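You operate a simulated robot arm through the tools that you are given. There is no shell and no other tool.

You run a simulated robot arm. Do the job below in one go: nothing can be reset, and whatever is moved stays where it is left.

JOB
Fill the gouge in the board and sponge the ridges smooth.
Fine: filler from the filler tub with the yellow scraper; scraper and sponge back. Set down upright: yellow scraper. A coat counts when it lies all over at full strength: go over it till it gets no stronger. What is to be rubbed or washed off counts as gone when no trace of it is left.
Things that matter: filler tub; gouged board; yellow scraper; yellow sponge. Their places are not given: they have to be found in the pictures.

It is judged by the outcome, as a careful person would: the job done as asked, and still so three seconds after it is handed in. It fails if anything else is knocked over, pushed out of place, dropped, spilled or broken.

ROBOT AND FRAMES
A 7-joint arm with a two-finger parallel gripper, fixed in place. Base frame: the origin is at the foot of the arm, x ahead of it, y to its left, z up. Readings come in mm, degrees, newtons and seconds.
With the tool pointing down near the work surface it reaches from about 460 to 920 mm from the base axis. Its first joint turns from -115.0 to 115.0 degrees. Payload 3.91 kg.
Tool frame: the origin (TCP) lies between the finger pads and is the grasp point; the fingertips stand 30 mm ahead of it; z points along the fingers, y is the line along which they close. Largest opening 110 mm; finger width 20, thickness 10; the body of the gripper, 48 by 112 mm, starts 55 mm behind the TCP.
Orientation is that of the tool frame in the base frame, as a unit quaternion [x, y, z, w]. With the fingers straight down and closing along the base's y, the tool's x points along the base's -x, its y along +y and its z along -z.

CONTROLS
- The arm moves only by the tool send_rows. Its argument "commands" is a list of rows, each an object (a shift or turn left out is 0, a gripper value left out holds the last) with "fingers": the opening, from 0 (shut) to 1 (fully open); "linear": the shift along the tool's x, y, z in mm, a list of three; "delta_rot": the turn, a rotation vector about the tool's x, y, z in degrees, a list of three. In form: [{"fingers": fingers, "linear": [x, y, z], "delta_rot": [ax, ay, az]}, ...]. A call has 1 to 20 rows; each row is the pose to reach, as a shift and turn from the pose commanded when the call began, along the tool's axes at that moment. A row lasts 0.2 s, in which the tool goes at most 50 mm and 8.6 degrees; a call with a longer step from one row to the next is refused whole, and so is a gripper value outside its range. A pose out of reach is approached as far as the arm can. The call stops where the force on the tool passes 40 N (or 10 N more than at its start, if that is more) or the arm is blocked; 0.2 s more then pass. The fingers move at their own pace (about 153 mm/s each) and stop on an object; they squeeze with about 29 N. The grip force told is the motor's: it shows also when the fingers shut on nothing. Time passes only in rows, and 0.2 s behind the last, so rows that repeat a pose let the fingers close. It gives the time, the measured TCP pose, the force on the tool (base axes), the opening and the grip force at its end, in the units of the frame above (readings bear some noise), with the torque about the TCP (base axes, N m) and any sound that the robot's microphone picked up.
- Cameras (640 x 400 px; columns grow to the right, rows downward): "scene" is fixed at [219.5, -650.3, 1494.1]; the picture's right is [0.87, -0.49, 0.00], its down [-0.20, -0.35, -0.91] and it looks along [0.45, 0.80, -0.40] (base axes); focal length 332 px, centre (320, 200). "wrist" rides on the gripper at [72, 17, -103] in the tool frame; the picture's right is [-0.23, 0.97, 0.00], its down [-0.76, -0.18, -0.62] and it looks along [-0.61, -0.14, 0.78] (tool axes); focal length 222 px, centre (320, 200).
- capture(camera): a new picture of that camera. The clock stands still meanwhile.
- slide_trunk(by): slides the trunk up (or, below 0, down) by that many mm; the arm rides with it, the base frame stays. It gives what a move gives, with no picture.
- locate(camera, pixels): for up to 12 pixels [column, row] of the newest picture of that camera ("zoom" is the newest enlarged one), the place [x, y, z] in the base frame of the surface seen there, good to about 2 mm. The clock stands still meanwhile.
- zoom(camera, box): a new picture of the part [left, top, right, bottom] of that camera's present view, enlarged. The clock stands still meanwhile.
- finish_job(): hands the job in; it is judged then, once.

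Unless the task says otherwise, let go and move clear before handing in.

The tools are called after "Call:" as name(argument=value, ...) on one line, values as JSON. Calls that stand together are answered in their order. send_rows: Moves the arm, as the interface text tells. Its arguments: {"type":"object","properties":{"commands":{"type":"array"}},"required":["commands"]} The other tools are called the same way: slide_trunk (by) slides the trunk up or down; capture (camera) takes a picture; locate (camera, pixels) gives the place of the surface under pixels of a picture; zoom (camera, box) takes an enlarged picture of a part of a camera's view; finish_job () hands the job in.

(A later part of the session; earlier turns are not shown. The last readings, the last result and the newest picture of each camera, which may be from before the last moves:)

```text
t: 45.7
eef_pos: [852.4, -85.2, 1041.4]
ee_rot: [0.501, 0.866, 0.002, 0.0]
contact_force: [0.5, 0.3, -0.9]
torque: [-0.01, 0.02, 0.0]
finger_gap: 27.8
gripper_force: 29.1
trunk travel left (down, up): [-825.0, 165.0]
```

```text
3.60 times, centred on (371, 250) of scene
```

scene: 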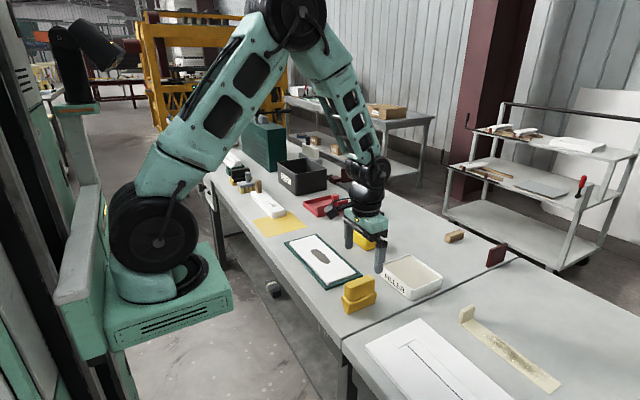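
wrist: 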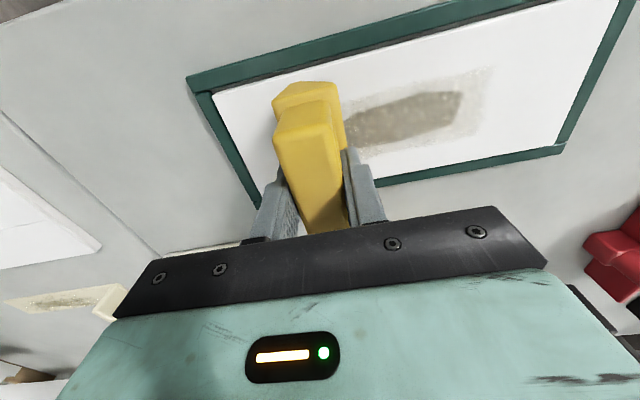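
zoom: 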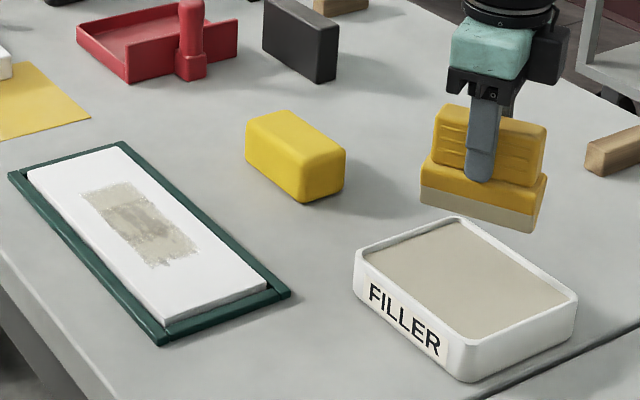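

Over the tub again with the edge inside the rim. I'll lower and probe gently for contact with the filler.

Call:
send_rows(commands=[{"linear": [0, 0, 14]}, {"linear": [0, 0, 28]}, {"linear": [0, 0, 42]}, {"linear": [0, 0, 50]}, {"linear": [0, 0, 54]}, {"linear": [0, 0, 55]}, {"linear": [0, 0, 56]}, {"linear": [0, 0, 56]}])

Call:
send_rows(commands=[{"linear": [0, 0, 0.7]}, {"linear": [0, 0, 1.4]}, {"linear": [0, 0, 1.4]}])

```text
t: 47.5
eef_pos: [851.2, -83.7, 985.8]
ee_rot: [0.499, 0.867, 0.003, 0.002]
contact_force: [1.2, -0.7, 4.3]
torque: [-0.23, -0.14, 0.05]
finger_gap: 27.6
gripper_force: 28.4
trunk travel left (down, up): [-825.0, 165.0]
```

```text
t: 48.3
eef_pos: [850.6, -84.1, 985.4]
ee_rot: [0.5, 0.866, 0.003, 0.002]
contact_force: [-2.3, 1.9, 19.3]
torque: [-0.67, -0.23, -0.04]
finger_gap: 27.4
gripper_force: 28.6
trunk travel left (down, up): [-825.0, 165.0]
```

Contact with the filler at ≈19 N, so the blade is reloaded. I'll lift and carry it back, this time to x≈661, y≈214.

Call:
send_rows(commands=[{"linear": [0, 0, -6]}, {"linear": [0, 0, -20]}, {"linear": [0, 0, -40]}, {"linear": [0, 0, -56]}, {"linear": [0, 0, -56]}])

Call:
send_rows(commands=[{"linear": [35.3, -1.6, 0], "delta_rot": [0, 0, -6]}, {"linear": [70.6, -3.2, 0], "delta_rot": [0, 0, -12]}, {"linear": [106, -4.8, 0], "delta_rot": [0, 0, -18]}, {"linear": [141.3, -6.4, 0], "delta_rot": [0, 0, -24]}, {"linear": [176.6, -8, 0], "delta_rot": [0, 0, -30]}, {"linear": [212, -9.6, 0], "delta_rot": [0, 0, -36]}, {"linear": [247.3, -11.2, 0], "delta_rot": [0, 0, -42]}, {"linear": [282.6, -12.8, 0], "delta_rot": [0, 0, -48]}, {"linear": [318, -14.4, 0], "delta_rot": [0, 0, -54]}, {"linear": [353.3, -16, 0], "delta_rot": [0, 0, -60]}, {"linear": [353.3, -16, 0], "delta_rot": [0, 0, -60]}])

Call:
zoom(camera="scene", box=[282, 190, 460, 300])

```text
t: 49.5
eef_pos: [852.6, -83.4, 1038.9]
ee_rot: [0.499, 0.867, 0.002, 0.0]
contact_force: [1.1, 0.3, -0.8]
torque: [0.01, -0.02, 0.02]
finger_gap: 27.7
gripper_force: 29.6
trunk travel left (down, up): [-825.0, 165.0]
```

```text
t: 51.9
eef_pos: [659.2, 214.3, 1041.0]
ee_rot: [-0.001, 1.0, 0.001, 0.001]
contact_force: [0.2, 0.1, -1.0]
torque: [-0.03, 0.01, 0.01]
finger_gap: 27.6
gripper_force: 29.7
trunk travel left (down, up): [-825.0, 165.0]
```

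```text
3.60 times, centred on (371, 245) of scene
```

zoom: 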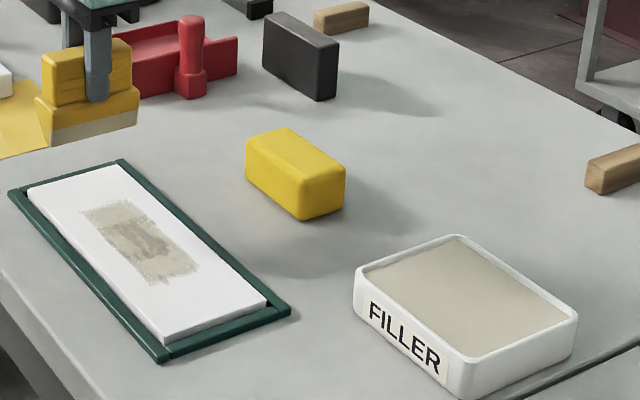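

At x≈660, y≈214, z≈1040. I'll lower to near contact and then feel for the board.

Call:
send_rows(commands=[{"linear": [0, 0, 15]}, {"linear": [0, 0, 30]}, {"linear": [0, 0, 45]}, {"linear": [0, 0, 60]}, {"linear": [0, 0, 70]}, {"linear": [0, 0, 74]}, {"linear": [0, 0, 75]}, {"linear": [0, 0, 75]}])

Call:
send_rows(commands=[{"linear": [0, 0, 0.7]}, {"linear": [0, 0, 1.2]}, {"linear": [0, 0, 1.2]}])

```text
t: 53.7
eef_pos: [660.0, 214.5, 965.3]
ee_rot: [0.0, 1.0, 0.001, 0.001]
contact_force: [-0.1, 0.0, -1.2]
torque: [-0.01, -0.03, -0.02]
finger_gap: 27.8
gripper_force: 29.1
trunk travel left (down, up): [-825.0, 165.0]
```

```text
t: 54.5
eef_pos: [659.4, 214.0, 964.2]
ee_rot: [-0.001, 1.0, 0.002, 0.001]
contact_force: [-0.3, 1.0, -0.4]
torque: [0.0, -0.01, 0.01]
finger_gap: 27.8
gripper_force: 28.6
trunk travel left (down, up): [-825.0, 165.0]
```

Call:
send_rows(commands=[{"linear": [0, 0, 0.7]}, {"linear": [0, 0, 1.2]}, {"linear": [0, 0, 1.2]}])

Call:
send_rows(commands=[{"linear": [0, 0, 0.6]}, {"linear": [0, 0, 0.6]}])

```text
t: 55.3
eef_pos: [661.8, 213.9, 963.0]
ee_rot: [-0.001, 1.0, 0.002, 0.001]
contact_force: [-0.2, 0.0, -2.2]
torque: [0.03, -0.01, 0.0]
finger_gap: 27.8
gripper_force: 28.4
trunk travel left (down, up): [-825.0, 165.0]
```

```text
t: 55.9
eef_pos: [660.7, 213.9, 961.3]
ee_rot: [-0.001, 1.0, 0.002, 0.002]
contact_force: [-0.3, -0.4, 0.8]
torque: [-0.01, 0.21, 0.03]
finger_gap: 27.8
gripper_force: 29.4
trunk travel left (down, up): [-825.0, 165.0]
```

Contact is just starting. I'll correct a ~0.2° tilt, press about 0.5 mm more, and stroke −y.

Call:
send_rows(commands=[{"linear": [0, 0, 0.4], "delta_rot": [0.2, 0.14, 0]}, {"linear": [0, 0, 0.4], "delta_rot": [0.2, 0.14, 0]}])

```text
t: 56.5
eef_pos: [660.6, 213.1, 963.0]
ee_rot: [-0.001, 1.0, 0.001, 0.0]
contact_force: [-0.4, 0.6, 6.8]
torque: [0.05, -0.32, 0.02]
finger_gap: 27.6
gripper_force: 29.1
trunk travel left (down, up): [-825.0, 165.0]
```

Call:
send_rows(commands=[{"linear": [0, -7.5, 0.1]}, {"linear": [0, -15, 0.1]}, {"linear": [0, -22.5, 0.1]}, {"linear": [0, -30, 0.1]}, {"linear": [0, -37.5, 0.1]}, {"linear": [0, -45, 0.1]}, {"linear": [0, -52.5, 0.1]}, {"linear": [0, -60, 0.1]}, {"linear": [0, -67.5, 0.1]}, {"linear": [0, -75, 0.1]}, {"linear": [0, -82.5, 0.1]}, {"linear": [0, -90, 0.1]}, {"linear": [0, -97.5, 0.1]}, {"linear": [0, -105, 0.1]}, {"linear": [0, -112.5, 0.1]}, {"linear": [0, -120, 0.1]}, {"linear": [0, -127.5, 0.1]}, {"linear": [0, -135, 0.1]}])

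Call:
zoom(camera="wrist", box=[250, 40, 590, 220])

```text
t: 60.3
eef_pos: [660.3, 79.2, 962.2]
ee_rot: [-0.001, 1.0, 0.0, 0.0]
contact_force: [0.4, 7.4, 21.4]
torque: [0.5, -0.12, 0.02]
finger_gap: 27.7
gripper_force: 29.1
trunk travel left (down, up): [-825.0, 165.0]
```

```text
1.88 times, centred on (420, 130) of wrist
```

zoom: 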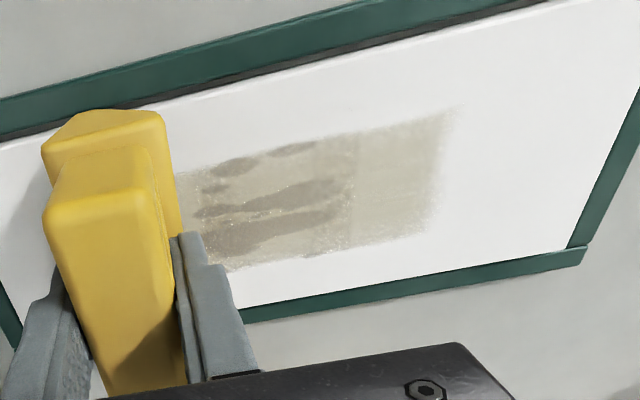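

The patch doesn't appear to have widened. I'll do the return +y stroke with slightly less pressure, then lift and inspect.

Call:
send_rows(commands=[{"linear": [0, 7.5, -0.3]}, {"linear": [0, 15, -0.3]}, {"linear": [0, 22.5, -0.3]}, {"linear": [0, 30, -0.3]}, {"linear": [0, 37.5, -0.3]}, {"linear": [0, 45, -0.3]}, {"linear": [0, 52.5, -0.3]}, {"linear": [0, 60, -0.3]}, {"linear": [0, 67.5, -0.2]}, {"linear": [0, 75, -0.2]}, {"linear": [0, 82.5, -0.2]}, {"linear": [0, 90, -0.2]}, {"linear": [0, 97.5, -0.2]}, {"linear": [0, 105, -0.2]}, {"linear": [0, 112.5, -0.2]}, {"linear": [0, 120, -0.2]}, {"linear": [0, 127.5, -0.2]}, {"linear": [0, 135, -0.2]}])

Call:
send_rows(commands=[{"linear": [0, 0, -5]}, {"linear": [0, 5, -25]}, {"linear": [0, 20, -50]}, {"linear": [0, 40, -70]}, {"linear": [0, 60, -80]}, {"linear": [0, 60, -80]}])

Call:
zoom(camera="wrist", box=[170, 90, 300, 175])

Call:
zoom(camera="scene", box=[305, 240, 337, 272])

```text
t: 64.1
eef_pos: [659.2, 212.6, 962.5]
ee_rot: [0.0, 1.0, 0.0, 0.001]
contact_force: [0.5, -4.3, 10.5]
torque: [-0.24, 0.0, 0.05]
finger_gap: 27.6
gripper_force: 28.8
trunk travel left (down, up): [-825.0, 165.0]
```

```text
t: 65.5
eef_pos: [660.0, 273.7, 1040.9]
ee_rot: [-0.001, 1.0, 0.0, 0.0]
contact_force: [0.9, 0.0, -1.1]
torque: [-0.03, 0.0, -0.05]
finger_gap: 27.4
gripper_force: 28.6
trunk travel left (down, up): [-825.0, 165.0]
```

```text
4.71 times, centred on (235, 132) of wrist
```

zoom: 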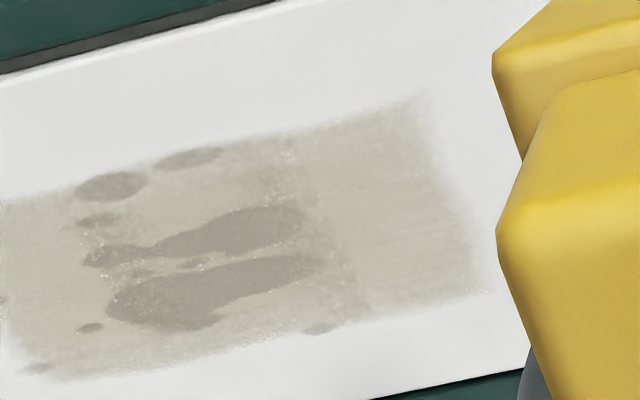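

```text
12.50 times, centred on (321, 256) of scene
```

zoom: 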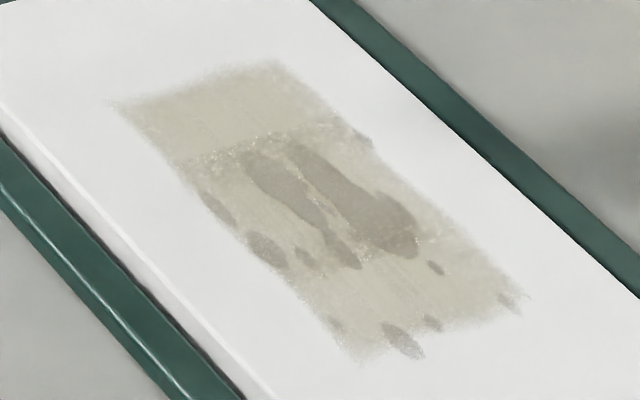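

The patch boundary and dark blotches are unchanged, so the coat region is fixed (x 645–695, y 75–207) and the blotches are ridges for the sponge. I'll do another stroke pair at x≈680, extended at both ends, to see whether the coat still gets stronger.

Call:
send_rows(commands=[{"linear": [-5, -12, 16]}, {"linear": [-10, -25, 32]}, {"linear": [-15, -37, 48]}, {"linear": [-20, -50, 64]}, {"linear": [-20, -50, 73]}, {"linear": [-20, -50, 76.5]}, {"linear": [-20, -50, 76.5]}])

Call:
send_rows(commands=[{"linear": [0, 0, 0.6]}, {"linear": [0, 0, 1.2]}, {"linear": [0, 0, 1.2]}])

```text
t: 67.1
eef_pos: [679.3, 224.3, 964.5]
ee_rot: [0.0, 1.0, 0.0, 0.0]
contact_force: [-0.1, -0.2, -1.1]
torque: [0.0, 0.0, -0.03]
finger_gap: 27.7
gripper_force: 28.9
trunk travel left (down, up): [-825.0, 165.0]
```

```text
t: 67.9
eef_pos: [681.0, 223.1, 963.9]
ee_rot: [-0.001, 1.0, 0.0, 0.0]
contact_force: [-0.1, 0.6, -1.1]
torque: [0.01, -0.01, 0.03]
finger_gap: 27.7
gripper_force: 29.5
trunk travel left (down, up): [-825.0, 165.0]
```

Call:
send_rows(commands=[{"linear": [0, 0, 0.7]}, {"linear": [0, 0, 0.7]}])

Call:
send_rows(commands=[{"linear": [0, 0, 0.6]}, {"linear": [0, 0, 0.6]}])

```text
t: 68.5
eef_pos: [680.2, 224.3, 963.6]
ee_rot: [-0.001, 1.0, 0.0, 0.0]
contact_force: [0.1, -0.3, -1.8]
torque: [0.01, 0.0, 0.0]
finger_gap: 27.6
gripper_force: 29.4
trunk travel left (down, up): [-825.0, 165.0]
```

```text
t: 69.1
eef_pos: [681.5, 223.6, 961.1]
ee_rot: [-0.001, 1.0, 0.0, 0.0]
contact_force: [-0.8, -0.7, -1.2]
torque: [0.02, 0.0, -0.03]
finger_gap: 27.8
gripper_force: 29.3
trunk travel left (down, up): [-825.0, 165.0]
```

Call:
send_rows(commands=[{"linear": [0, 0, 0.6]}, {"linear": [0, 0, 0.6]}])

```text
t: 69.7
eef_pos: [680.9, 223.5, 963.2]
ee_rot: [0.0, 1.0, 0.0, 0.0]
contact_force: [0.4, -1.1, 0.3]
torque: [-0.03, -0.01, 0.03]
finger_gap: 27.4
gripper_force: 29.2
trunk travel left (down, up): [-825.0, 165.0]
```

Contact begins here. I'll press 0.5 mm and stroke −y the full length, slightly easing toward the far end.

Call:
send_rows(commands=[{"linear": [0, 0, 0.5]}, {"linear": [0, -8, 0.5]}, {"linear": [0, -16, 0.5]}, {"linear": [0, -24, 0.5]}, {"linear": [0, -32, 0.5]}, {"linear": [0, -40, 0.5]}, {"linear": [0, -48, 0.5]}, {"linear": [0, -56, 0.5]}, {"linear": [0, -64, 0.5]}, {"linear": [0, -72, 0.5]}, {"linear": [0, -80, 0.5]}, {"linear": [0, -88, 0.5]}, {"linear": [0, -96, 0.4]}, {"linear": [0, -104, 0.4]}, {"linear": [0, -112, 0.4]}, {"linear": [0, -120, 0.4]}, {"linear": [0, -128, 0.3]}, {"linear": [0, -136, 0.3]}, {"linear": [0, -144, 0.3]}, {"linear": [0, -150, 0.3]}])

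Call:
send_rows(commands=[{"linear": [0, 8, 0]}, {"linear": [0, 16, 0]}, {"linear": [0, 24, 0]}, {"linear": [0, 32, 0]}, {"linear": [0, 40, 0]}, {"linear": [0, 48, 0.1]}, {"linear": [0, 56, 0.1]}, {"linear": [0, 64, 0.1]}, {"linear": [0, 72, 0.1]}, {"linear": [0, 80, 0.1]}, {"linear": [0, 88, 0.2]}, {"linear": [0, 96, 0.2]}, {"linear": [0, 104, 0.2]}, {"linear": [0, 112, 0.2]}, {"linear": [0, 120, 0.2]}, {"linear": [0, 128, 0.2]}, {"linear": [0, 136, 0.2]}, {"linear": [0, 144, 0.2]}, {"linear": [0, 150, 0.2]}])

Call:
send_rows(commands=[{"linear": [0, 0, -5]}, {"linear": [0, 5, -25]}, {"linear": [0, 20, -50]}, {"linear": [0, 35, -70]}, {"linear": [0, 50, -78]}, {"linear": [0, 50, -78]}])

Call:
zoom(camera="wrist", box=[170, 80, 300, 165])

Call:
zoom(camera="scene", box=[305, 240, 337, 272])

```text
t: 73.9
eef_pos: [680.0, 72.9, 962.0]
ee_rot: [0.0, 1.0, 0.0, 0.0]
contact_force: [0.4, -0.1, 2.1]
torque: [0.03, 0.13, -0.05]
finger_gap: 27.7
gripper_force: 29.1
trunk travel left (down, up): [-825.0, 165.0]
```

```text
t: 77.9
eef_pos: [679.6, 222.7, 961.3]
ee_rot: [0.0, 1.0, 0.001, 0.0]
contact_force: [0.2, -2.3, 6.7]
torque: [-0.15, -0.11, -0.04]
finger_gap: 27.5
gripper_force: 28.8
trunk travel left (down, up): [-825.0, 165.0]
```

```text
t: 79.3
eef_pos: [680.8, 273.9, 1040.6]
ee_rot: [0.0, 1.0, -0.001, -0.001]
contact_force: [0.3, -0.2, -1.1]
torque: [-0.03, 0.02, 0.02]
finger_gap: 27.7
gripper_force: 29.0
trunk travel left (down, up): [-825.0, 165.0]
```

```text
4.71 times, centred on (235, 122) of wrist
```

zoom: 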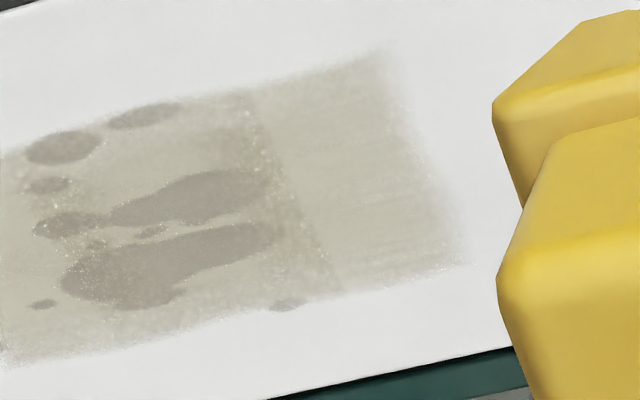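

```text
12.50 times, centred on (321, 256) of scene
```

zoom: 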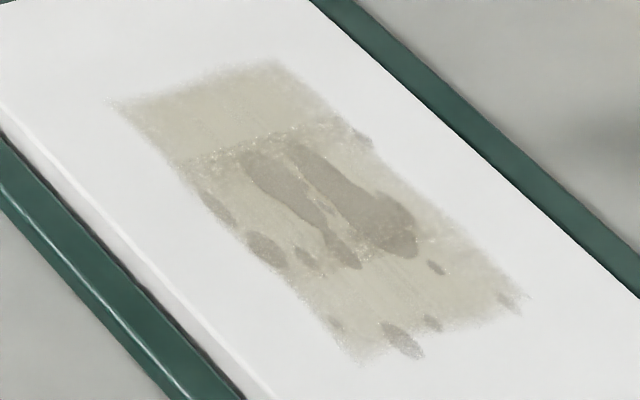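

The coat looks identical to the previous pass: it gets no stronger, and the coat is complete apart from the ridges. I'll take the scraper back above its starting place (650,−99.5).

Call:
send_rows(commands=[{"linear": [3, -37.3, 0]}, {"linear": [6, -74.6, 0]}, {"linear": [9, -112, 0]}, {"linear": [12, -149.3, 0]}, {"linear": [15, -186.6, 0]}, {"linear": [18, -224, 0]}, {"linear": [21, -261.3, 0]}, {"linear": [24, -298.6, 0]}, {"linear": [27, -336, 0]}, {"linear": [30.4, -373.3, 0]}, {"linear": [30.4, -373.3, 0]}, {"linear": [30.4, -373.3, 0]}])

Call:
send_rows(commands=[{"linear": [0, 0, 0]}])

Call:
send_rows(commands=[{"linear": [0, 0, 0]}])

Call:
zoom(camera="scene", box=[282, 200, 460, 320])

```text
t: 81.9
eef_pos: [650.7, -98.5, 1040.6]
ee_rot: [-0.001, 1.0, 0.001, 0.0]
contact_force: [-0.2, 0.1, -1.5]
torque: [-0.01, 0.03, -0.02]
finger_gap: 27.7
gripper_force: 29.4
trunk travel left (down, up): [-825.0, 165.0]
```

```text
t: 82.3
eef_pos: [650.9, -99.0, 1041.5]
ee_rot: [-0.001, 1.0, 0.0, 0.001]
contact_force: [-0.3, -1.0, -1.2]
torque: [-0.03, 0.0, -0.03]
finger_gap: 27.7
gripper_force: 28.7
trunk travel left (down, up): [-825.0, 165.0]
```

```text
t: 82.7
eef_pos: [650.1, -98.7, 1041.4]
ee_rot: [-0.001, 1.0, 0.0, 0.0]
contact_force: [-0.3, -0.5, -0.5]
torque: [-0.03, 0.0, 0.06]
finger_gap: 27.5
gripper_force: 29.2
trunk travel left (down, up): [-825.0, 165.0]
```

```text
3.33 times, centred on (371, 260) of scene
```

zoom: 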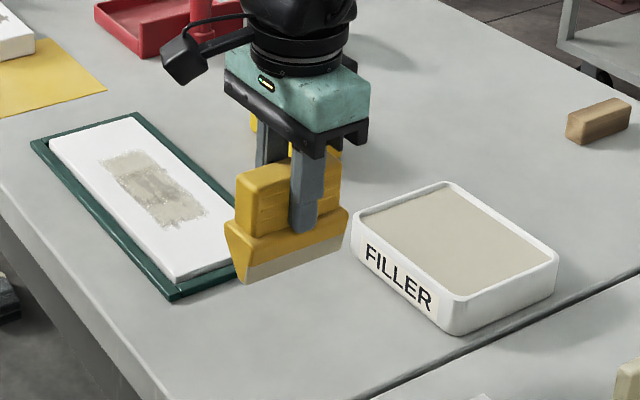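

The TCP is at ≈(650.6,−98.7,1041.2). I'll shift by 0.6 mm and lower to about 5 mm above the bench, then feel for contact.

Call:
send_rows(commands=[{"linear": [0.6, -0.7, 20]}, {"linear": [0.6, -0.7, 40]}, {"linear": [0.6, -0.7, 60]}, {"linear": [0.6, -0.7, 75]}, {"linear": [0.6, -0.7, 83]}, {"linear": [0.6, -0.7, 86]}, {"linear": [0.6, -0.7, 86]}])

Call:
send_rows(commands=[{"linear": [0, 0, 1]}, {"linear": [0, 0, 2]}, {"linear": [0, 0, 2]}])

Call:
send_rows(commands=[{"linear": [0, 0, 0.8]}, {"linear": [0, 0, 0.8]}])

```text
t: 84.3
eef_pos: [649.0, -99.7, 953.2]
ee_rot: [0.001, 1.0, 0.001, -0.001]
contact_force: [0.4, 1.0, -1.4]
torque: [0.0, 0.02, 0.0]
finger_gap: 27.4
gripper_force: 29.8
trunk travel left (down, up): [-825.0, 165.0]
```

```text
t: 85.1
eef_pos: [647.9, -99.8, 954.3]
ee_rot: [0.0, 1.0, 0.0, 0.0]
contact_force: [-0.1, -0.1, -0.9]
torque: [-0.02, -0.01, 0.03]
finger_gap: 27.9
gripper_force: 28.6
trunk travel left (down, up): [-825.0, 165.0]
```

```text
t: 85.7
eef_pos: [649.2, -100.4, 951.8]
ee_rot: [-0.001, 1.0, 0.001, 0.0]
contact_force: [-0.1, 0.1, -0.5]
torque: [-0.03, -0.04, -0.01]
finger_gap: 27.9
gripper_force: 29.5
trunk travel left (down, up): [-825.0, 165.0]
```

Call:
send_rows(commands=[{"linear": [0, 0, 0.7]}, {"linear": [0, 0, 0.7]}])

Call:
send_rows(commands=[{"linear": [0, 0, 0.6]}, {"linear": [0, 0, 0.6]}])

```text
t: 86.3
eef_pos: [649.0, -99.3, 950.3]
ee_rot: [-0.002, 1.0, 0.0, 0.001]
contact_force: [-0.7, 0.1, -1.7]
torque: [-0.01, 0.0, 0.0]
finger_gap: 27.6
gripper_force: 28.7
trunk travel left (down, up): [-825.0, 165.0]
```

```text
t: 86.9
eef_pos: [648.8, -100.4, 949.4]
ee_rot: [0.0, 1.0, 0.0, 0.0]
contact_force: [-0.2, -0.4, -0.8]
torque: [-0.04, -0.05, 0.02]
finger_gap: 27.8
gripper_force: 29.5
trunk travel left (down, up): [-825.0, 165.0]
```

Not yet touching the bench at z≈950. I'll continue in 0.6 mm steps.

Call:
send_rows(commands=[{"linear": [0, 0, 0.6]}, {"linear": [0, 0, 0.6]}])

Call:
send_rows(commands=[{"linear": [0, 0, 0.6]}, {"linear": [0, 0, 0.6]}])

```text
t: 87.5
eef_pos: [648.8, -99.2, 950.1]
ee_rot: [-0.001, 1.0, 0.0, 0.001]
contact_force: [1.0, 3.2, 13.1]
torque: [0.15, 0.42, 0.0]
finger_gap: 27.4
gripper_force: 28.8
trunk travel left (down, up): [-825.0, 165.0]
```

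```text
t: 88.1
eef_pos: [649.5, -100.8, 949.2]
ee_rot: [-0.001, 1.0, -0.001, 0.001]
contact_force: [0.1, 2.5, 25.7]
torque: [0.21, 0.52, 0.03]
finger_gap: 27.8
gripper_force: 29.0
trunk travel left (down, up): [-825.0, 165.0]
```

The blade is on the bench (25 N). I'll ease off ~1.3 mm to near-zero load, then open slowly.

Call:
send_rows(commands=[{"linear": [0, 0, -0.7]}, {"linear": [0, 0, -1.3]}, {"linear": [0, 0, -1.3]}])

Call:
capture(camera="wrist")

Call:
zoom(camera="scene", box=[330, 245, 410, 305])

```text
t: 88.9
eef_pos: [649.5, -100.2, 949.9]
ee_rot: [0.0, 1.0, 0.0, 0.0]
contact_force: [0.3, 2.6, 9.8]
torque: [0.23, -0.5, 0.11]
finger_gap: 27.7
gripper_force: 28.7
trunk travel left (down, up): [-825.0, 165.0]
```

```text
taken
```

wrist: 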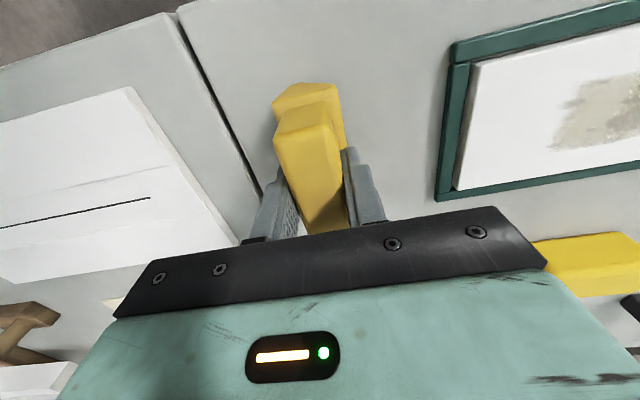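

```text
6.67 times, centred on (370, 275) of scene
```

zoom: 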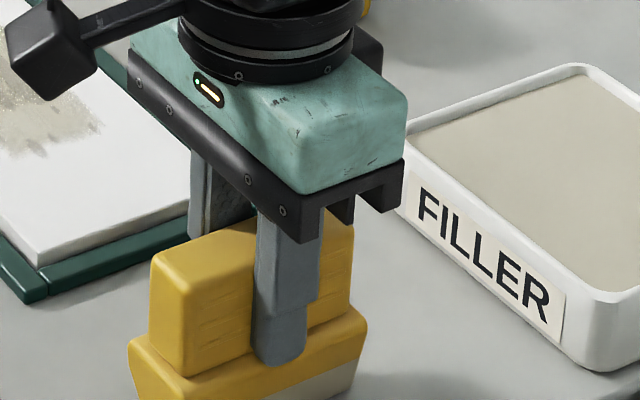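

Load is down to ~10 N and the scraper is upright. I'll ease off a bit more, open gradually, and check that it stays standing.

Call:
send_rows(commands=[{"linear": [0, 0, -0.3], "fingers": 0.0}, {"linear": [0, 0, -0.3], "fingers": 0.25}, {"linear": [0, 0, -0.3], "fingers": 0.27}, {"linear": [0, 0, -0.3], "fingers": 0.29}, {"linear": [0, 0, -0.3], "fingers": 0.31}, {"linear": [0, 0, -0.3], "fingers": 0.33}, {"linear": [0, 0, -0.3], "fingers": 0.36}, {"linear": [0, 0, -0.3], "fingers": 0.36}])

Call:
zoom(camera="scene", box=[330, 245, 410, 305])

Call:
zoom(camera="wrist", box=[220, 60, 420, 240])

```text
t: 90.7
eef_pos: [649.6, -100.6, 951.3]
ee_rot: [-0.002, 1.0, 0.0, -0.001]
contact_force: [-0.4, 0.4, -0.2]
torque: [-0.01, 0.05, 0.01]
finger_gap: 39.7
gripper_force: 0.0
trunk travel left (down, up): [-825.0, 165.0]
```

```text
6.67 times, centred on (370, 275) of scene
```

zoom: 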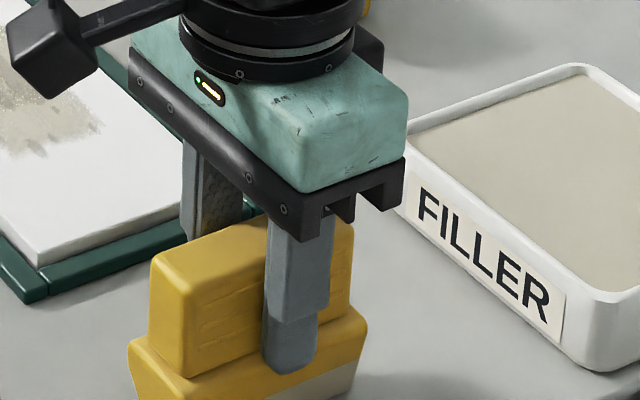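

```text
2.22 times, centred on (320, 150) of wrist
```

zoom: 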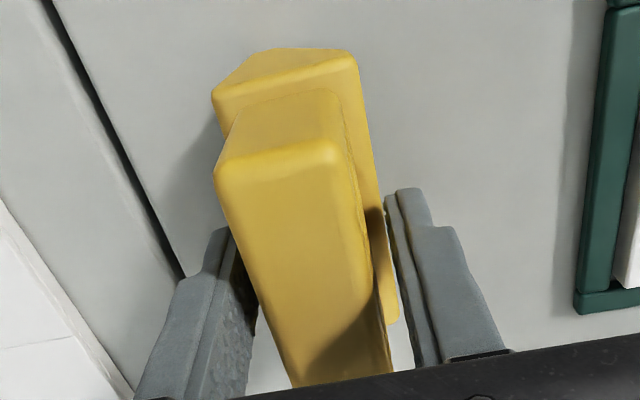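

The scraper stands freely upright. I'll open a bit more and rise straight up clear of it.

Call:
send_rows(commands=[{"linear": [0, 0, 0], "fingers": 0.5}, {"linear": [0, 0, -5], "fingers": 0.55}, {"linear": [0, 0, -20]}, {"linear": [0, 0, -40]}, {"linear": [0, 0, -70]}, {"linear": [0, 0, -100]}, {"linear": [0, 0, -100]}])

Call:
zoom(camera="scene", box=[330, 245, 450, 320])

Call:
capture(camera="wrist")

```text
t: 92.3
eef_pos: [650.1, -101.6, 1050.0]
ee_rot: [0.0, 1.0, 0.0, -0.001]
contact_force: [0.4, -0.9, 1.0]
torque: [-0.04, 0.0, 0.01]
finger_gap: 60.5
gripper_force: 0.0
trunk travel left (down, up): [-825.0, 165.0]
```

```text
5.33 times, centred on (390, 282) of scene
```

zoom: 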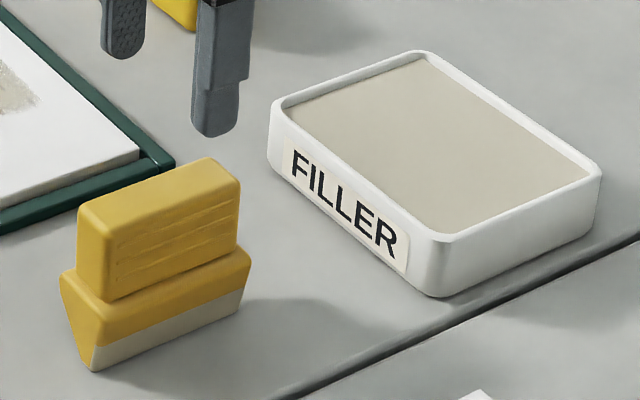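

```text
taken
```

wrist: 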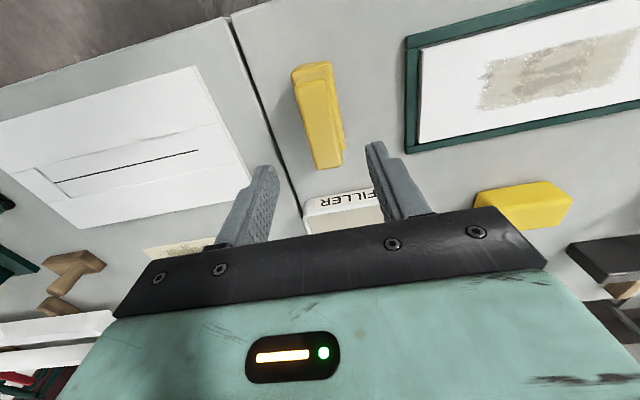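

The scraper is back at its exact starting spot, upright. Next I'll open fully and move above the sponge near (848,145).

Call:
send_rows(commands=[{"linear": [-24.7, 30.7, 0], "fingers": 1.0}, {"linear": [-49.5, 61.5, 0]}, {"linear": [-74.2, 92.2, 0]}, {"linear": [-99, 123, 0]}, {"linear": [-123.7, 153.7, 0]}, {"linear": [-148.5, 184.5, 0]}, {"linear": [-173.2, 215.2, 0]}, {"linear": [-198, 246, 0]}, {"linear": [-198, 246, 0]}, {"linear": [-198, 246, 0]}])

Call:
capture(camera="wrist")

Call:
zoom(camera="scene", box=[330, 190, 410, 260])

```text
t: 94.5
eef_pos: [846.7, 145.7, 1046.4]
ee_rot: [0.0, 1.0, 0.0, 0.0]
contact_force: [0.1, 0.5, 0.2]
torque: [-0.03, 0.02, 0.0]
finger_gap: 110.0
gripper_force: 0.2
trunk travel left (down, up): [-825.0, 165.0]
```

```text
taken
```

wrist: 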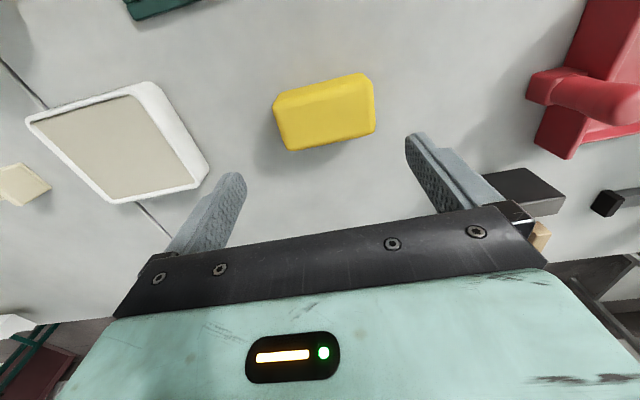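

```text
5.71 times, centred on (370, 225) of scene
```

zoom: 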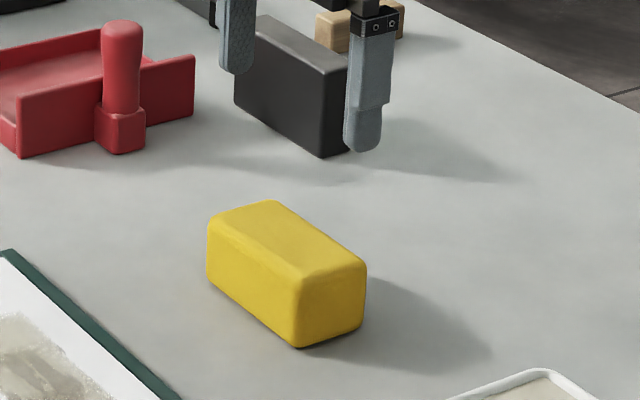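

I'll locate the sponge's outline and the neighbouring red dustpan and black block from the wrist view.

Call:
locate(camera="wrist", pixels=[[278, 103], [360, 80], [374, 128], [292, 148], [285, 110], [370, 95], [328, 95], [338, 135], [545, 80], [560, 150], [535, 110], [520, 180]])

Call:
locate(camera="zoom", pixels=[[212, 218], [275, 203], [362, 262], [300, 280], [210, 275], [298, 345], [362, 325], [190, 60], [235, 100], [320, 155], [345, 60], [125, 150]])

```text
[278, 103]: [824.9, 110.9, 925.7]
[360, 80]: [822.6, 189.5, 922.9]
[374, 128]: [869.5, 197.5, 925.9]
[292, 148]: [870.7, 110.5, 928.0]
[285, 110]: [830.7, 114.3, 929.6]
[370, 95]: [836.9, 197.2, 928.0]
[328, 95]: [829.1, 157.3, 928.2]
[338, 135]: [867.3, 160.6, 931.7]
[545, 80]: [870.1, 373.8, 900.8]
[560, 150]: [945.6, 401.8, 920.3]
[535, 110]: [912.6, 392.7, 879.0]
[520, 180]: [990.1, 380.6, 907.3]
```

```text
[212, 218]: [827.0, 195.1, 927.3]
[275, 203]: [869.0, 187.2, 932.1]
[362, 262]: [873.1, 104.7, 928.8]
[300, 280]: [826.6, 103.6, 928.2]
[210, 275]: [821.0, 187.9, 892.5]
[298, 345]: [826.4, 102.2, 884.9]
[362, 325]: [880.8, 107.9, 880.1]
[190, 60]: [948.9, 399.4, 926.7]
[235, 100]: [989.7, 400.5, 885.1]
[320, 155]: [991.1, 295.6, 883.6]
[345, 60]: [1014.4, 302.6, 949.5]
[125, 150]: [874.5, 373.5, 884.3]
```

The sponge spans about x 822–873, y 103–197. I'll zoom the wrist view to pin the edges more accurately.

Call:
zoom(camera="wrist", box=[260, 60, 390, 160])

```text
4.00 times, centred on (325, 110) of wrist
```

zoom: 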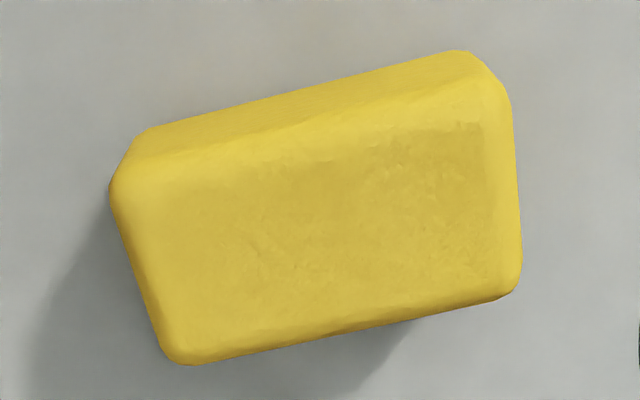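

Call:
locate(camera="zoom", pixels=[[116, 195], [140, 275], [160, 335], [509, 130], [515, 200], [518, 270], [300, 340], [420, 310], [250, 145], [380, 110], [190, 358], [500, 295]])

```text
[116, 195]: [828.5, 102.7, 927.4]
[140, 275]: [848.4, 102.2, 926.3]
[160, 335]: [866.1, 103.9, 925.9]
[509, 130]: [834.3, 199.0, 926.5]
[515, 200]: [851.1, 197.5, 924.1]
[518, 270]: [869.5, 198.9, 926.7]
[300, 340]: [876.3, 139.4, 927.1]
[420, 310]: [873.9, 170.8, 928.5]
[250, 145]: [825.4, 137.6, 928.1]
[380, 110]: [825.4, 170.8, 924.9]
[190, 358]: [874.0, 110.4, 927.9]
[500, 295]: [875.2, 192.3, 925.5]
```

The sponge is x 823–876, y 102–199, centre ≈(849.5,150.5), so I'll grip it across x. I'll turn 90° and centre above it.

Call:
send_rows(commands=[{"linear": [-1, 0.5, 0], "delta_rot": [0, 0, 8.2], "fingers": 0.8}, {"linear": [-2, 1, 0], "delta_rot": [0, 0, 16.4]}, {"linear": [-2, 2, 0], "delta_rot": [0, 0, 24.6]}, {"linear": [-2, 3, 0], "delta_rot": [0, 0, 32.8]}, {"linear": [-2, 4, 0], "delta_rot": [0, 0, 41]}, {"linear": [-2, 5, 0], "delta_rot": [0, 0, 49.2]}, {"linear": [-2, 5, 0], "delta_rot": [0, 0, 57.4]}, {"linear": [-2, 5, 0], "delta_rot": [0, 0, 65.6]}, {"linear": [-2, 5, 0], "delta_rot": [0, 0, 73.8]}, {"linear": [-2, 5, 0], "delta_rot": [0, 0, 82]}, {"linear": [-2, 5, 0], "delta_rot": [0, 0, 90]}, {"linear": [-2, 5, 0], "delta_rot": [0, 0, 90]}])

Call:
send_rows(commands=[{"linear": [0, 0, 0]}])

Call:
send_rows(commands=[{"linear": [0, 0, 0]}])

Call:
send_rows(commands=[{"linear": [0, 0, 0]}])

Call:
capture(camera="wrist")

```text
t: 97.1
eef_pos: [848.8, 150.6, 1050.8]
ee_rot: [0.707, 0.707, -0.001, 0.0]
contact_force: [-0.4, -1.0, 0.6]
torque: [0.01, 0.04, 0.03]
finger_gap: 87.8
gripper_force: 0.1
trunk travel left (down, up): [-825.0, 165.0]
```

```text
t: 97.5
eef_pos: [850.7, 150.9, 1049.9]
ee_rot: [0.707, 0.707, 0.0, 0.0]
contact_force: [0.0, 0.3, -0.6]
torque: [0.03, -0.03, -0.01]
finger_gap: 87.9
gripper_force: 0.1
trunk travel left (down, up): [-825.0, 165.0]
```

```text
t: 97.9
eef_pos: [849.5, 151.4, 1049.1]
ee_rot: [0.707, 0.707, 0.0, 0.0]
contact_force: [0.0, 0.5, -0.1]
torque: [-0.01, -0.03, 0.02]
finger_gap: 88.2
gripper_force: 0.1
trunk travel left (down, up): [-825.0, 165.0]
```

```text
t: 98.3
eef_pos: [850.0, 150.3, 1049.9]
ee_rot: [0.707, 0.707, 0.001, -0.001]
contact_force: [-0.2, 0.5, 0.4]
torque: [0.01, -0.01, 0.0]
finger_gap: 88.0
gripper_force: 0.1
trunk travel left (down, up): [-825.0, 165.0]
```

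```text
taken
```

wrist: 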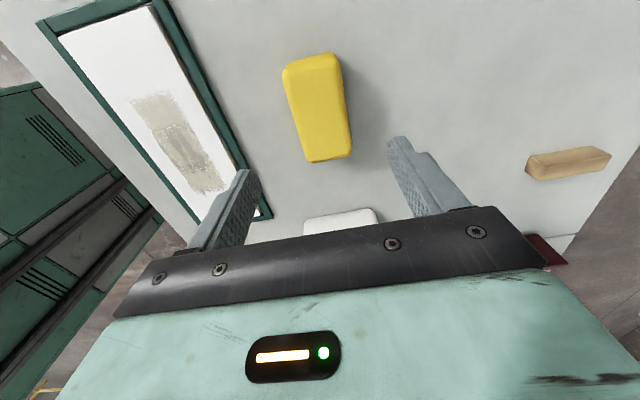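

The TCP is centred at (849.8,150.8,1050). I'll descend to z≈921 beside the sponge and close.

Call:
send_rows(commands=[{"linear": [0, 0, 25]}, {"linear": [0, 0, 50]}, {"linear": [0, 0, 75]}, {"linear": [0, 0, 100]}, {"linear": [0, 0, 115]}, {"linear": [0, 0, 125]}, {"linear": [0, 0, 129]}, {"linear": [0, 0, 129]}])

Call:
send_rows(commands=[{"linear": [0, 0, 0], "fingers": 0.65}, {"linear": [0, 0, 0], "fingers": 0.55}, {"linear": [0, 0, 0], "fingers": 0.3}, {"linear": [0, 0, 0], "fingers": 0.0}, {"linear": [0, 0, 0], "fingers": 0.0}, {"linear": [0, 0, 0], "fingers": 0.0}])

Call:
zoom(camera="scene", box=[320, 190, 410, 270])

Call:
capture(camera="wrist")

```text
t: 100.1
eef_pos: [849.9, 150.2, 921.2]
ee_rot: [0.707, 0.707, -0.001, 0.0]
contact_force: [-0.3, 0.3, 0.2]
torque: [0.01, 0.0, 0.01]
finger_gap: 87.8
gripper_force: 0.0
trunk travel left (down, up): [-825.0, 165.0]
```

```text
t: 101.5
eef_pos: [849.2, 151.0, 922.5]
ee_rot: [0.707, 0.708, 0.0, 0.0]
contact_force: [-0.7, -0.3, -0.2]
torque: [0.03, 0.01, 0.02]
finger_gap: 54.5
gripper_force: 28.5
trunk travel left (down, up): [-825.0, 165.0]
```

```text
5.00 times, centred on (365, 230) of scene
```

zoom: 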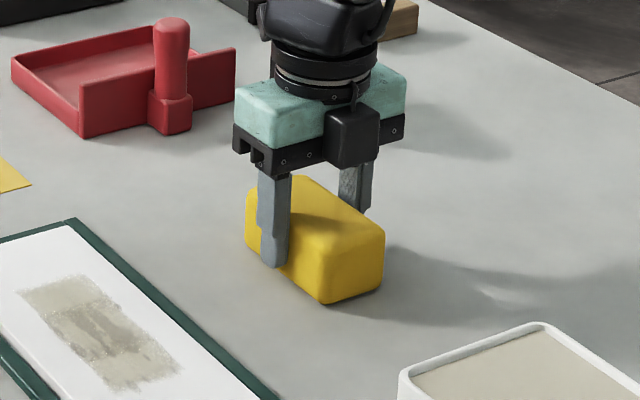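

```text
taken
```

wrist: 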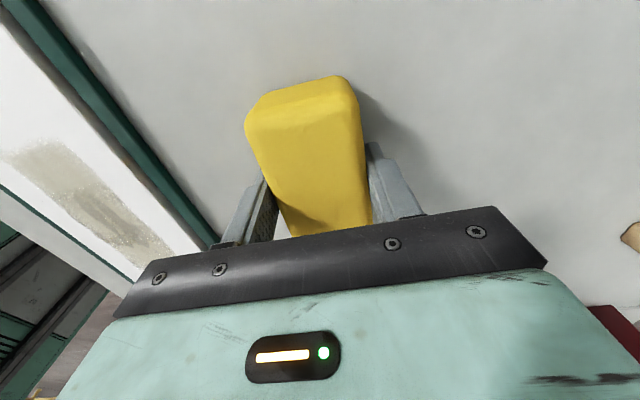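

The sponge is gripped (gap 54.5, 28.5 N). I'll lift it 70 mm and move over the board to (670,205).

Call:
send_rows(commands=[{"linear": [0, 0, -8]}, {"linear": [0, 0, -25]}, {"linear": [0, 0, -50]}, {"linear": [0, 0, -70]}, {"linear": [9, -30, -70]}, {"linear": [18, -60, -70]}, {"linear": [27, -90, -70]}, {"linear": [36, -120, -70]}, {"linear": [45, -150, -70]}, {"linear": [54, -180, -70]}, {"linear": [54, -180, -70]}, {"linear": [54, -180, -70]}])

Call:
capture(camera="wrist")

Call:
zoom(camera="scene", box=[272, 200, 382, 300])

```text
t: 104.1
eef_pos: [668.7, 205.3, 991.1]
ee_rot: [0.707, 0.707, 0.0, 0.001]
contact_force: [0.4, -0.1, -1.2]
torque: [-0.03, 0.0, -0.01]
finger_gap: 53.9
gripper_force: 28.9
trunk travel left (down, up): [-825.0, 165.0]
```

```text
taken
```

wrist: 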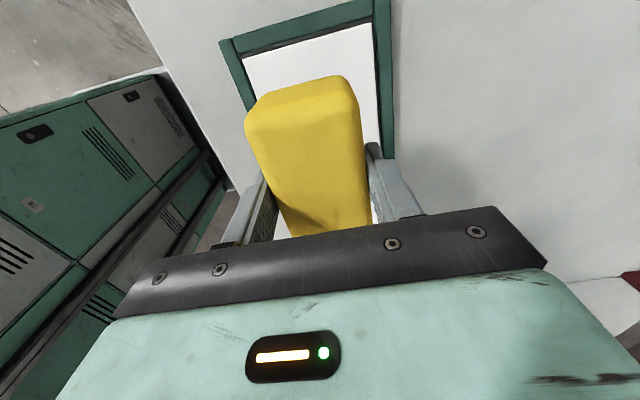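

```text
4.00 times, centred on (327, 250) of scene
```

zoom: 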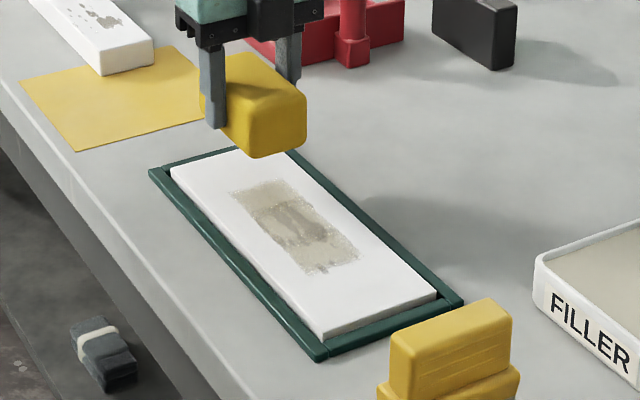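

The sponge hangs above the board. I'll lower it to just above the surface and feel for contact.

Call:
send_rows(commands=[{"linear": [0, 0, 15]}, {"linear": [0, 0, 30]}, {"linear": [0, 0, 45]}, {"linear": [0, 0, 52]}, {"linear": [0, 0, 55]}, {"linear": [0, 0, 55]}])

Call:
send_rows(commands=[{"linear": [0, 0, 1]}, {"linear": [0, 0, 1.5]}, {"linear": [0, 0, 1.5]}])

Call:
send_rows(commands=[{"linear": [0, 0, 0.8]}, {"linear": [0, 0, 0.8]}])

```text
t: 105.5
eef_pos: [669.6, 205.9, 936.9]
ee_rot: [0.707, 0.708, 0.0, 0.0]
contact_force: [0.4, -0.2, 0.4]
torque: [-0.04, 0.02, 0.03]
finger_gap: 54.3
gripper_force: 29.0
trunk travel left (down, up): [-825.0, 165.0]
```

```text
t: 106.3
eef_pos: [670.1, 204.8, 933.4]
ee_rot: [0.707, 0.707, 0.0, -0.001]
contact_force: [0.0, 0.0, -0.7]
torque: [0.03, 0.02, 0.03]
finger_gap: 54.3
gripper_force: 29.1
trunk travel left (down, up): [-825.0, 165.0]
```

```text
t: 106.9
eef_pos: [668.9, 204.6, 934.9]
ee_rot: [0.707, 0.707, 0.0, 0.0]
contact_force: [-0.4, -1.2, 7.3]
torque: [-0.12, 0.09, -0.02]
finger_gap: 54.4
gripper_force: 29.3
trunk travel left (down, up): [-825.0, 165.0]
```

Contact at ≈7 N. I'll rub along −y over the filled area to y≈65.

Call:
send_rows(commands=[{"linear": [-8, 0, 0.2]}, {"linear": [-16, 0, 0.2]}, {"linear": [-24, 0, 0.2]}, {"linear": [-32, 0, 0.2]}, {"linear": [-40, 0, 0.2]}, {"linear": [-48, 0, 0.2]}, {"linear": [-56, 0, 0.2]}, {"linear": [-64, 0, 0.2]}, {"linear": [-72, 0, 0.2]}, {"linear": [-80, 0, 0.2]}, {"linear": [-88, 0, 0.2]}, {"linear": [-96, 0, 0.2]}, {"linear": [-104, 0, 0.2]}, {"linear": [-112, 0, 0.2]}, {"linear": [-120, 0, 0.2]}, {"linear": [-128, 0, 0.2]}, {"linear": [-136, 0, 0.2]}, {"linear": [-140, 0, 0.2]}])

Call:
zoom(camera="scene", box=[282, 220, 382, 295])

```text
t: 110.7
eef_pos: [668.5, 65.9, 934.0]
ee_rot: [0.706, 0.708, 0.0, 0.001]
contact_force: [0.3, 8.4, 9.8]
torque: [0.06, 0.05, 0.01]
finger_gap: 54.1
gripper_force: 29.3
trunk travel left (down, up): [-825.0, 165.0]
```

```text
5.33 times, centred on (332, 258) of scene
```

zoom: 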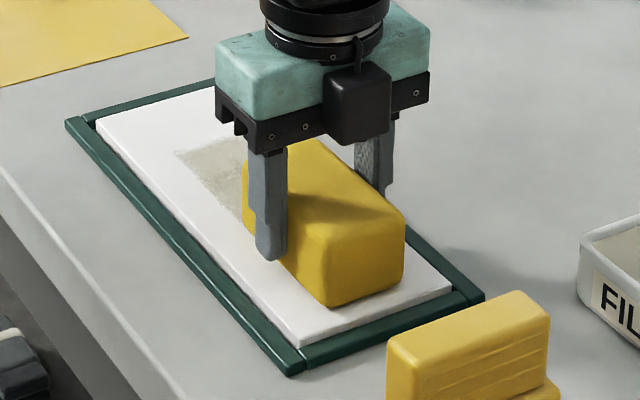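

Pressure stays ≈10 N. I'll rub back in +y, shifted to x≈678, then look.

Call:
send_rows(commands=[{"linear": [0, 8, 0.1]}, {"linear": [8, 8, 0.1]}, {"linear": [16, 8, 0.1]}, {"linear": [24, 8, 0.1]}, {"linear": [32, 8, 0.1]}, {"linear": [40, 8, 0.1]}, {"linear": [48, 8, 0.1]}, {"linear": [56, 8, 0.1]}, {"linear": [64, 8, 0.1]}, {"linear": [72, 8, 0.1]}, {"linear": [80, 8, 0.1]}, {"linear": [88, 8, 0.1]}, {"linear": [96, 8, 0.1]}, {"linear": [104, 8, 0.1]}, {"linear": [112, 8, 0.1]}, {"linear": [120, 8, 0.1]}, {"linear": [128, 8, 0.1]}, {"linear": [136, 8, 0.1]}, {"linear": [140, 8, 0.1]}])

Call:
zoom(camera="scene", box=[282, 220, 382, 295])

```text
t: 114.7
eef_pos: [676.1, 206.0, 933.8]
ee_rot: [0.707, 0.707, -0.001, 0.0]
contact_force: [-1.0, -2.2, 3.7]
torque: [0.08, -0.06, -0.04]
finger_gap: 54.3
gripper_force: 29.1
trunk travel left (down, up): [-825.0, 165.0]
```

```text
5.33 times, centred on (332, 258) of scene
```

zoom: 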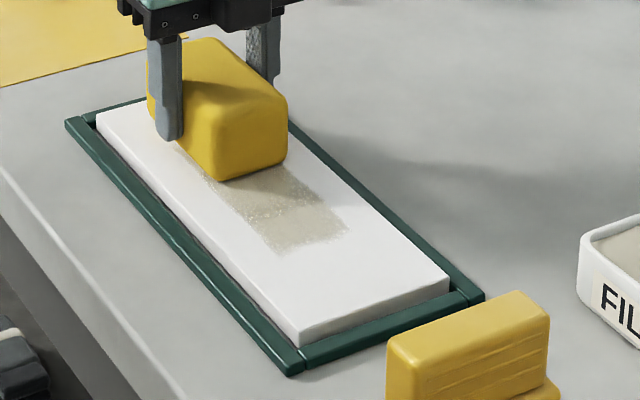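

The dark ridges in the visible part are gone. I'll do another −y stroke at x≈662 with slightly more pressure, and back, then inspect.

Call:
send_rows(commands=[{"linear": [0, -8, 0.2]}, {"linear": [0, -14, 0.3]}, {"linear": [-8, -14, 0.3]}, {"linear": [-16, -14, 0.3]}, {"linear": [-24, -14, 0.3]}, {"linear": [-32, -14, 0.3]}, {"linear": [-40, -14, 0.3]}, {"linear": [-48, -14, 0.3]}, {"linear": [-56, -14, 0.3]}, {"linear": [-64, -14, 0.3]}, {"linear": [-72, -14, 0.3]}, {"linear": [-80, -14, 0.3]}, {"linear": [-88, -14, 0.3]}, {"linear": [-96, -14, 0.3]}, {"linear": [-104, -14, 0.3]}, {"linear": [-112, -14, 0.3]}, {"linear": [-120, -14, 0.3]}, {"linear": [-128, -14, 0.3]}, {"linear": [-136, -14, 0.3]}, {"linear": [-142, -14, 0.3]}])

Call:
send_rows(commands=[{"linear": [0, 7, 0]}, {"linear": [8, 7, 0]}, {"linear": [16, 7, 0]}, {"linear": [24, 7, 0]}, {"linear": [32, 7, 0]}, {"linear": [40, 7, 0]}, {"linear": [48, 7, 0]}, {"linear": [56, 7, 0]}, {"linear": [64, 7, 0]}, {"linear": [72, 7, 0]}, {"linear": [80, 7, 0]}, {"linear": [88, 7, 0]}, {"linear": [96, 7, 0]}, {"linear": [104, 7, 0]}, {"linear": [112, 7, 0]}, {"linear": [120, 7, 0]}, {"linear": [128, 7, 0]}, {"linear": [136, 7, 0]}, {"linear": [142, 7, 0]}])

Call:
send_rows(commands=[{"linear": [0, 0, -5]}, {"linear": [0, 0, -25]}, {"linear": [20, 10, -45]}, {"linear": [40, 30, -60]}, {"linear": [40, 60, -60]}, {"linear": [40, 60, -60]}])

Call:
zoom(camera="scene", box=[282, 220, 382, 295])

Call:
zoom(camera="scene", box=[305, 240, 337, 272])

```text
t: 118.9
eef_pos: [662.7, 62.1, 934.4]
ee_rot: [0.707, 0.707, 0.0, 0.0]
contact_force: [1.1, 0.7, 0.7]
torque: [-0.03, -0.04, -0.01]
finger_gap: 54.2
gripper_force: 29.0
trunk travel left (down, up): [-825.0, 165.0]
```

```text
t: 122.9
eef_pos: [668.2, 204.1, 933.9]
ee_rot: [0.707, 0.707, 0.0, -0.001]
contact_force: [0.3, -10.4, 14.8]
torque: [-0.07, -0.04, 0.03]
finger_gap: 54.2
gripper_force: 28.7
trunk travel left (down, up): [-825.0, 165.0]
```

```text
t: 124.3
eef_pos: [729.8, 245.8, 996.4]
ee_rot: [0.708, 0.706, 0.0, 0.0]
contact_force: [-0.5, 0.1, -0.2]
torque: [0.03, -0.01, 0.03]
finger_gap: 54.3
gripper_force: 29.0
trunk travel left (down, up): [-825.0, 165.0]
```

```text
5.33 times, centred on (332, 258) of scene
```

zoom: 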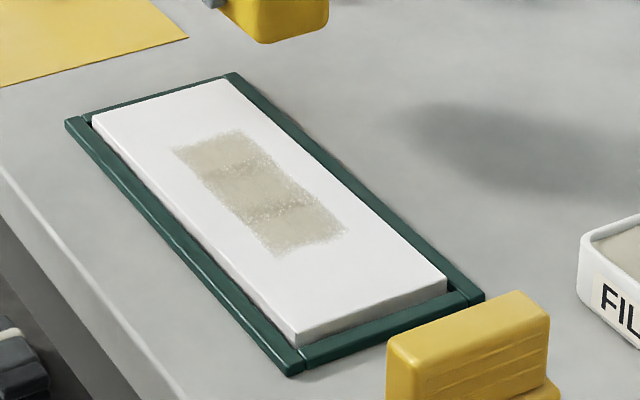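

```text
12.50 times, centred on (321, 256) of scene
```

zoom: 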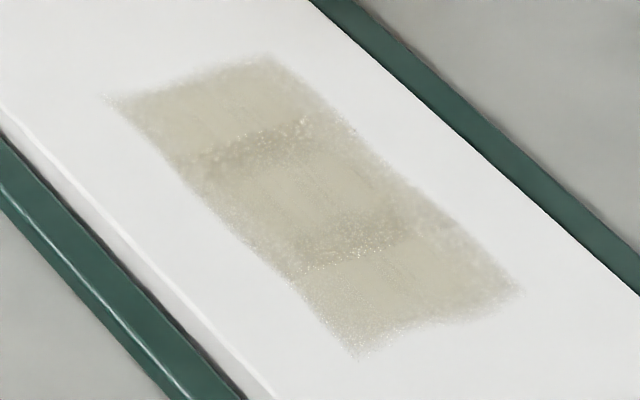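

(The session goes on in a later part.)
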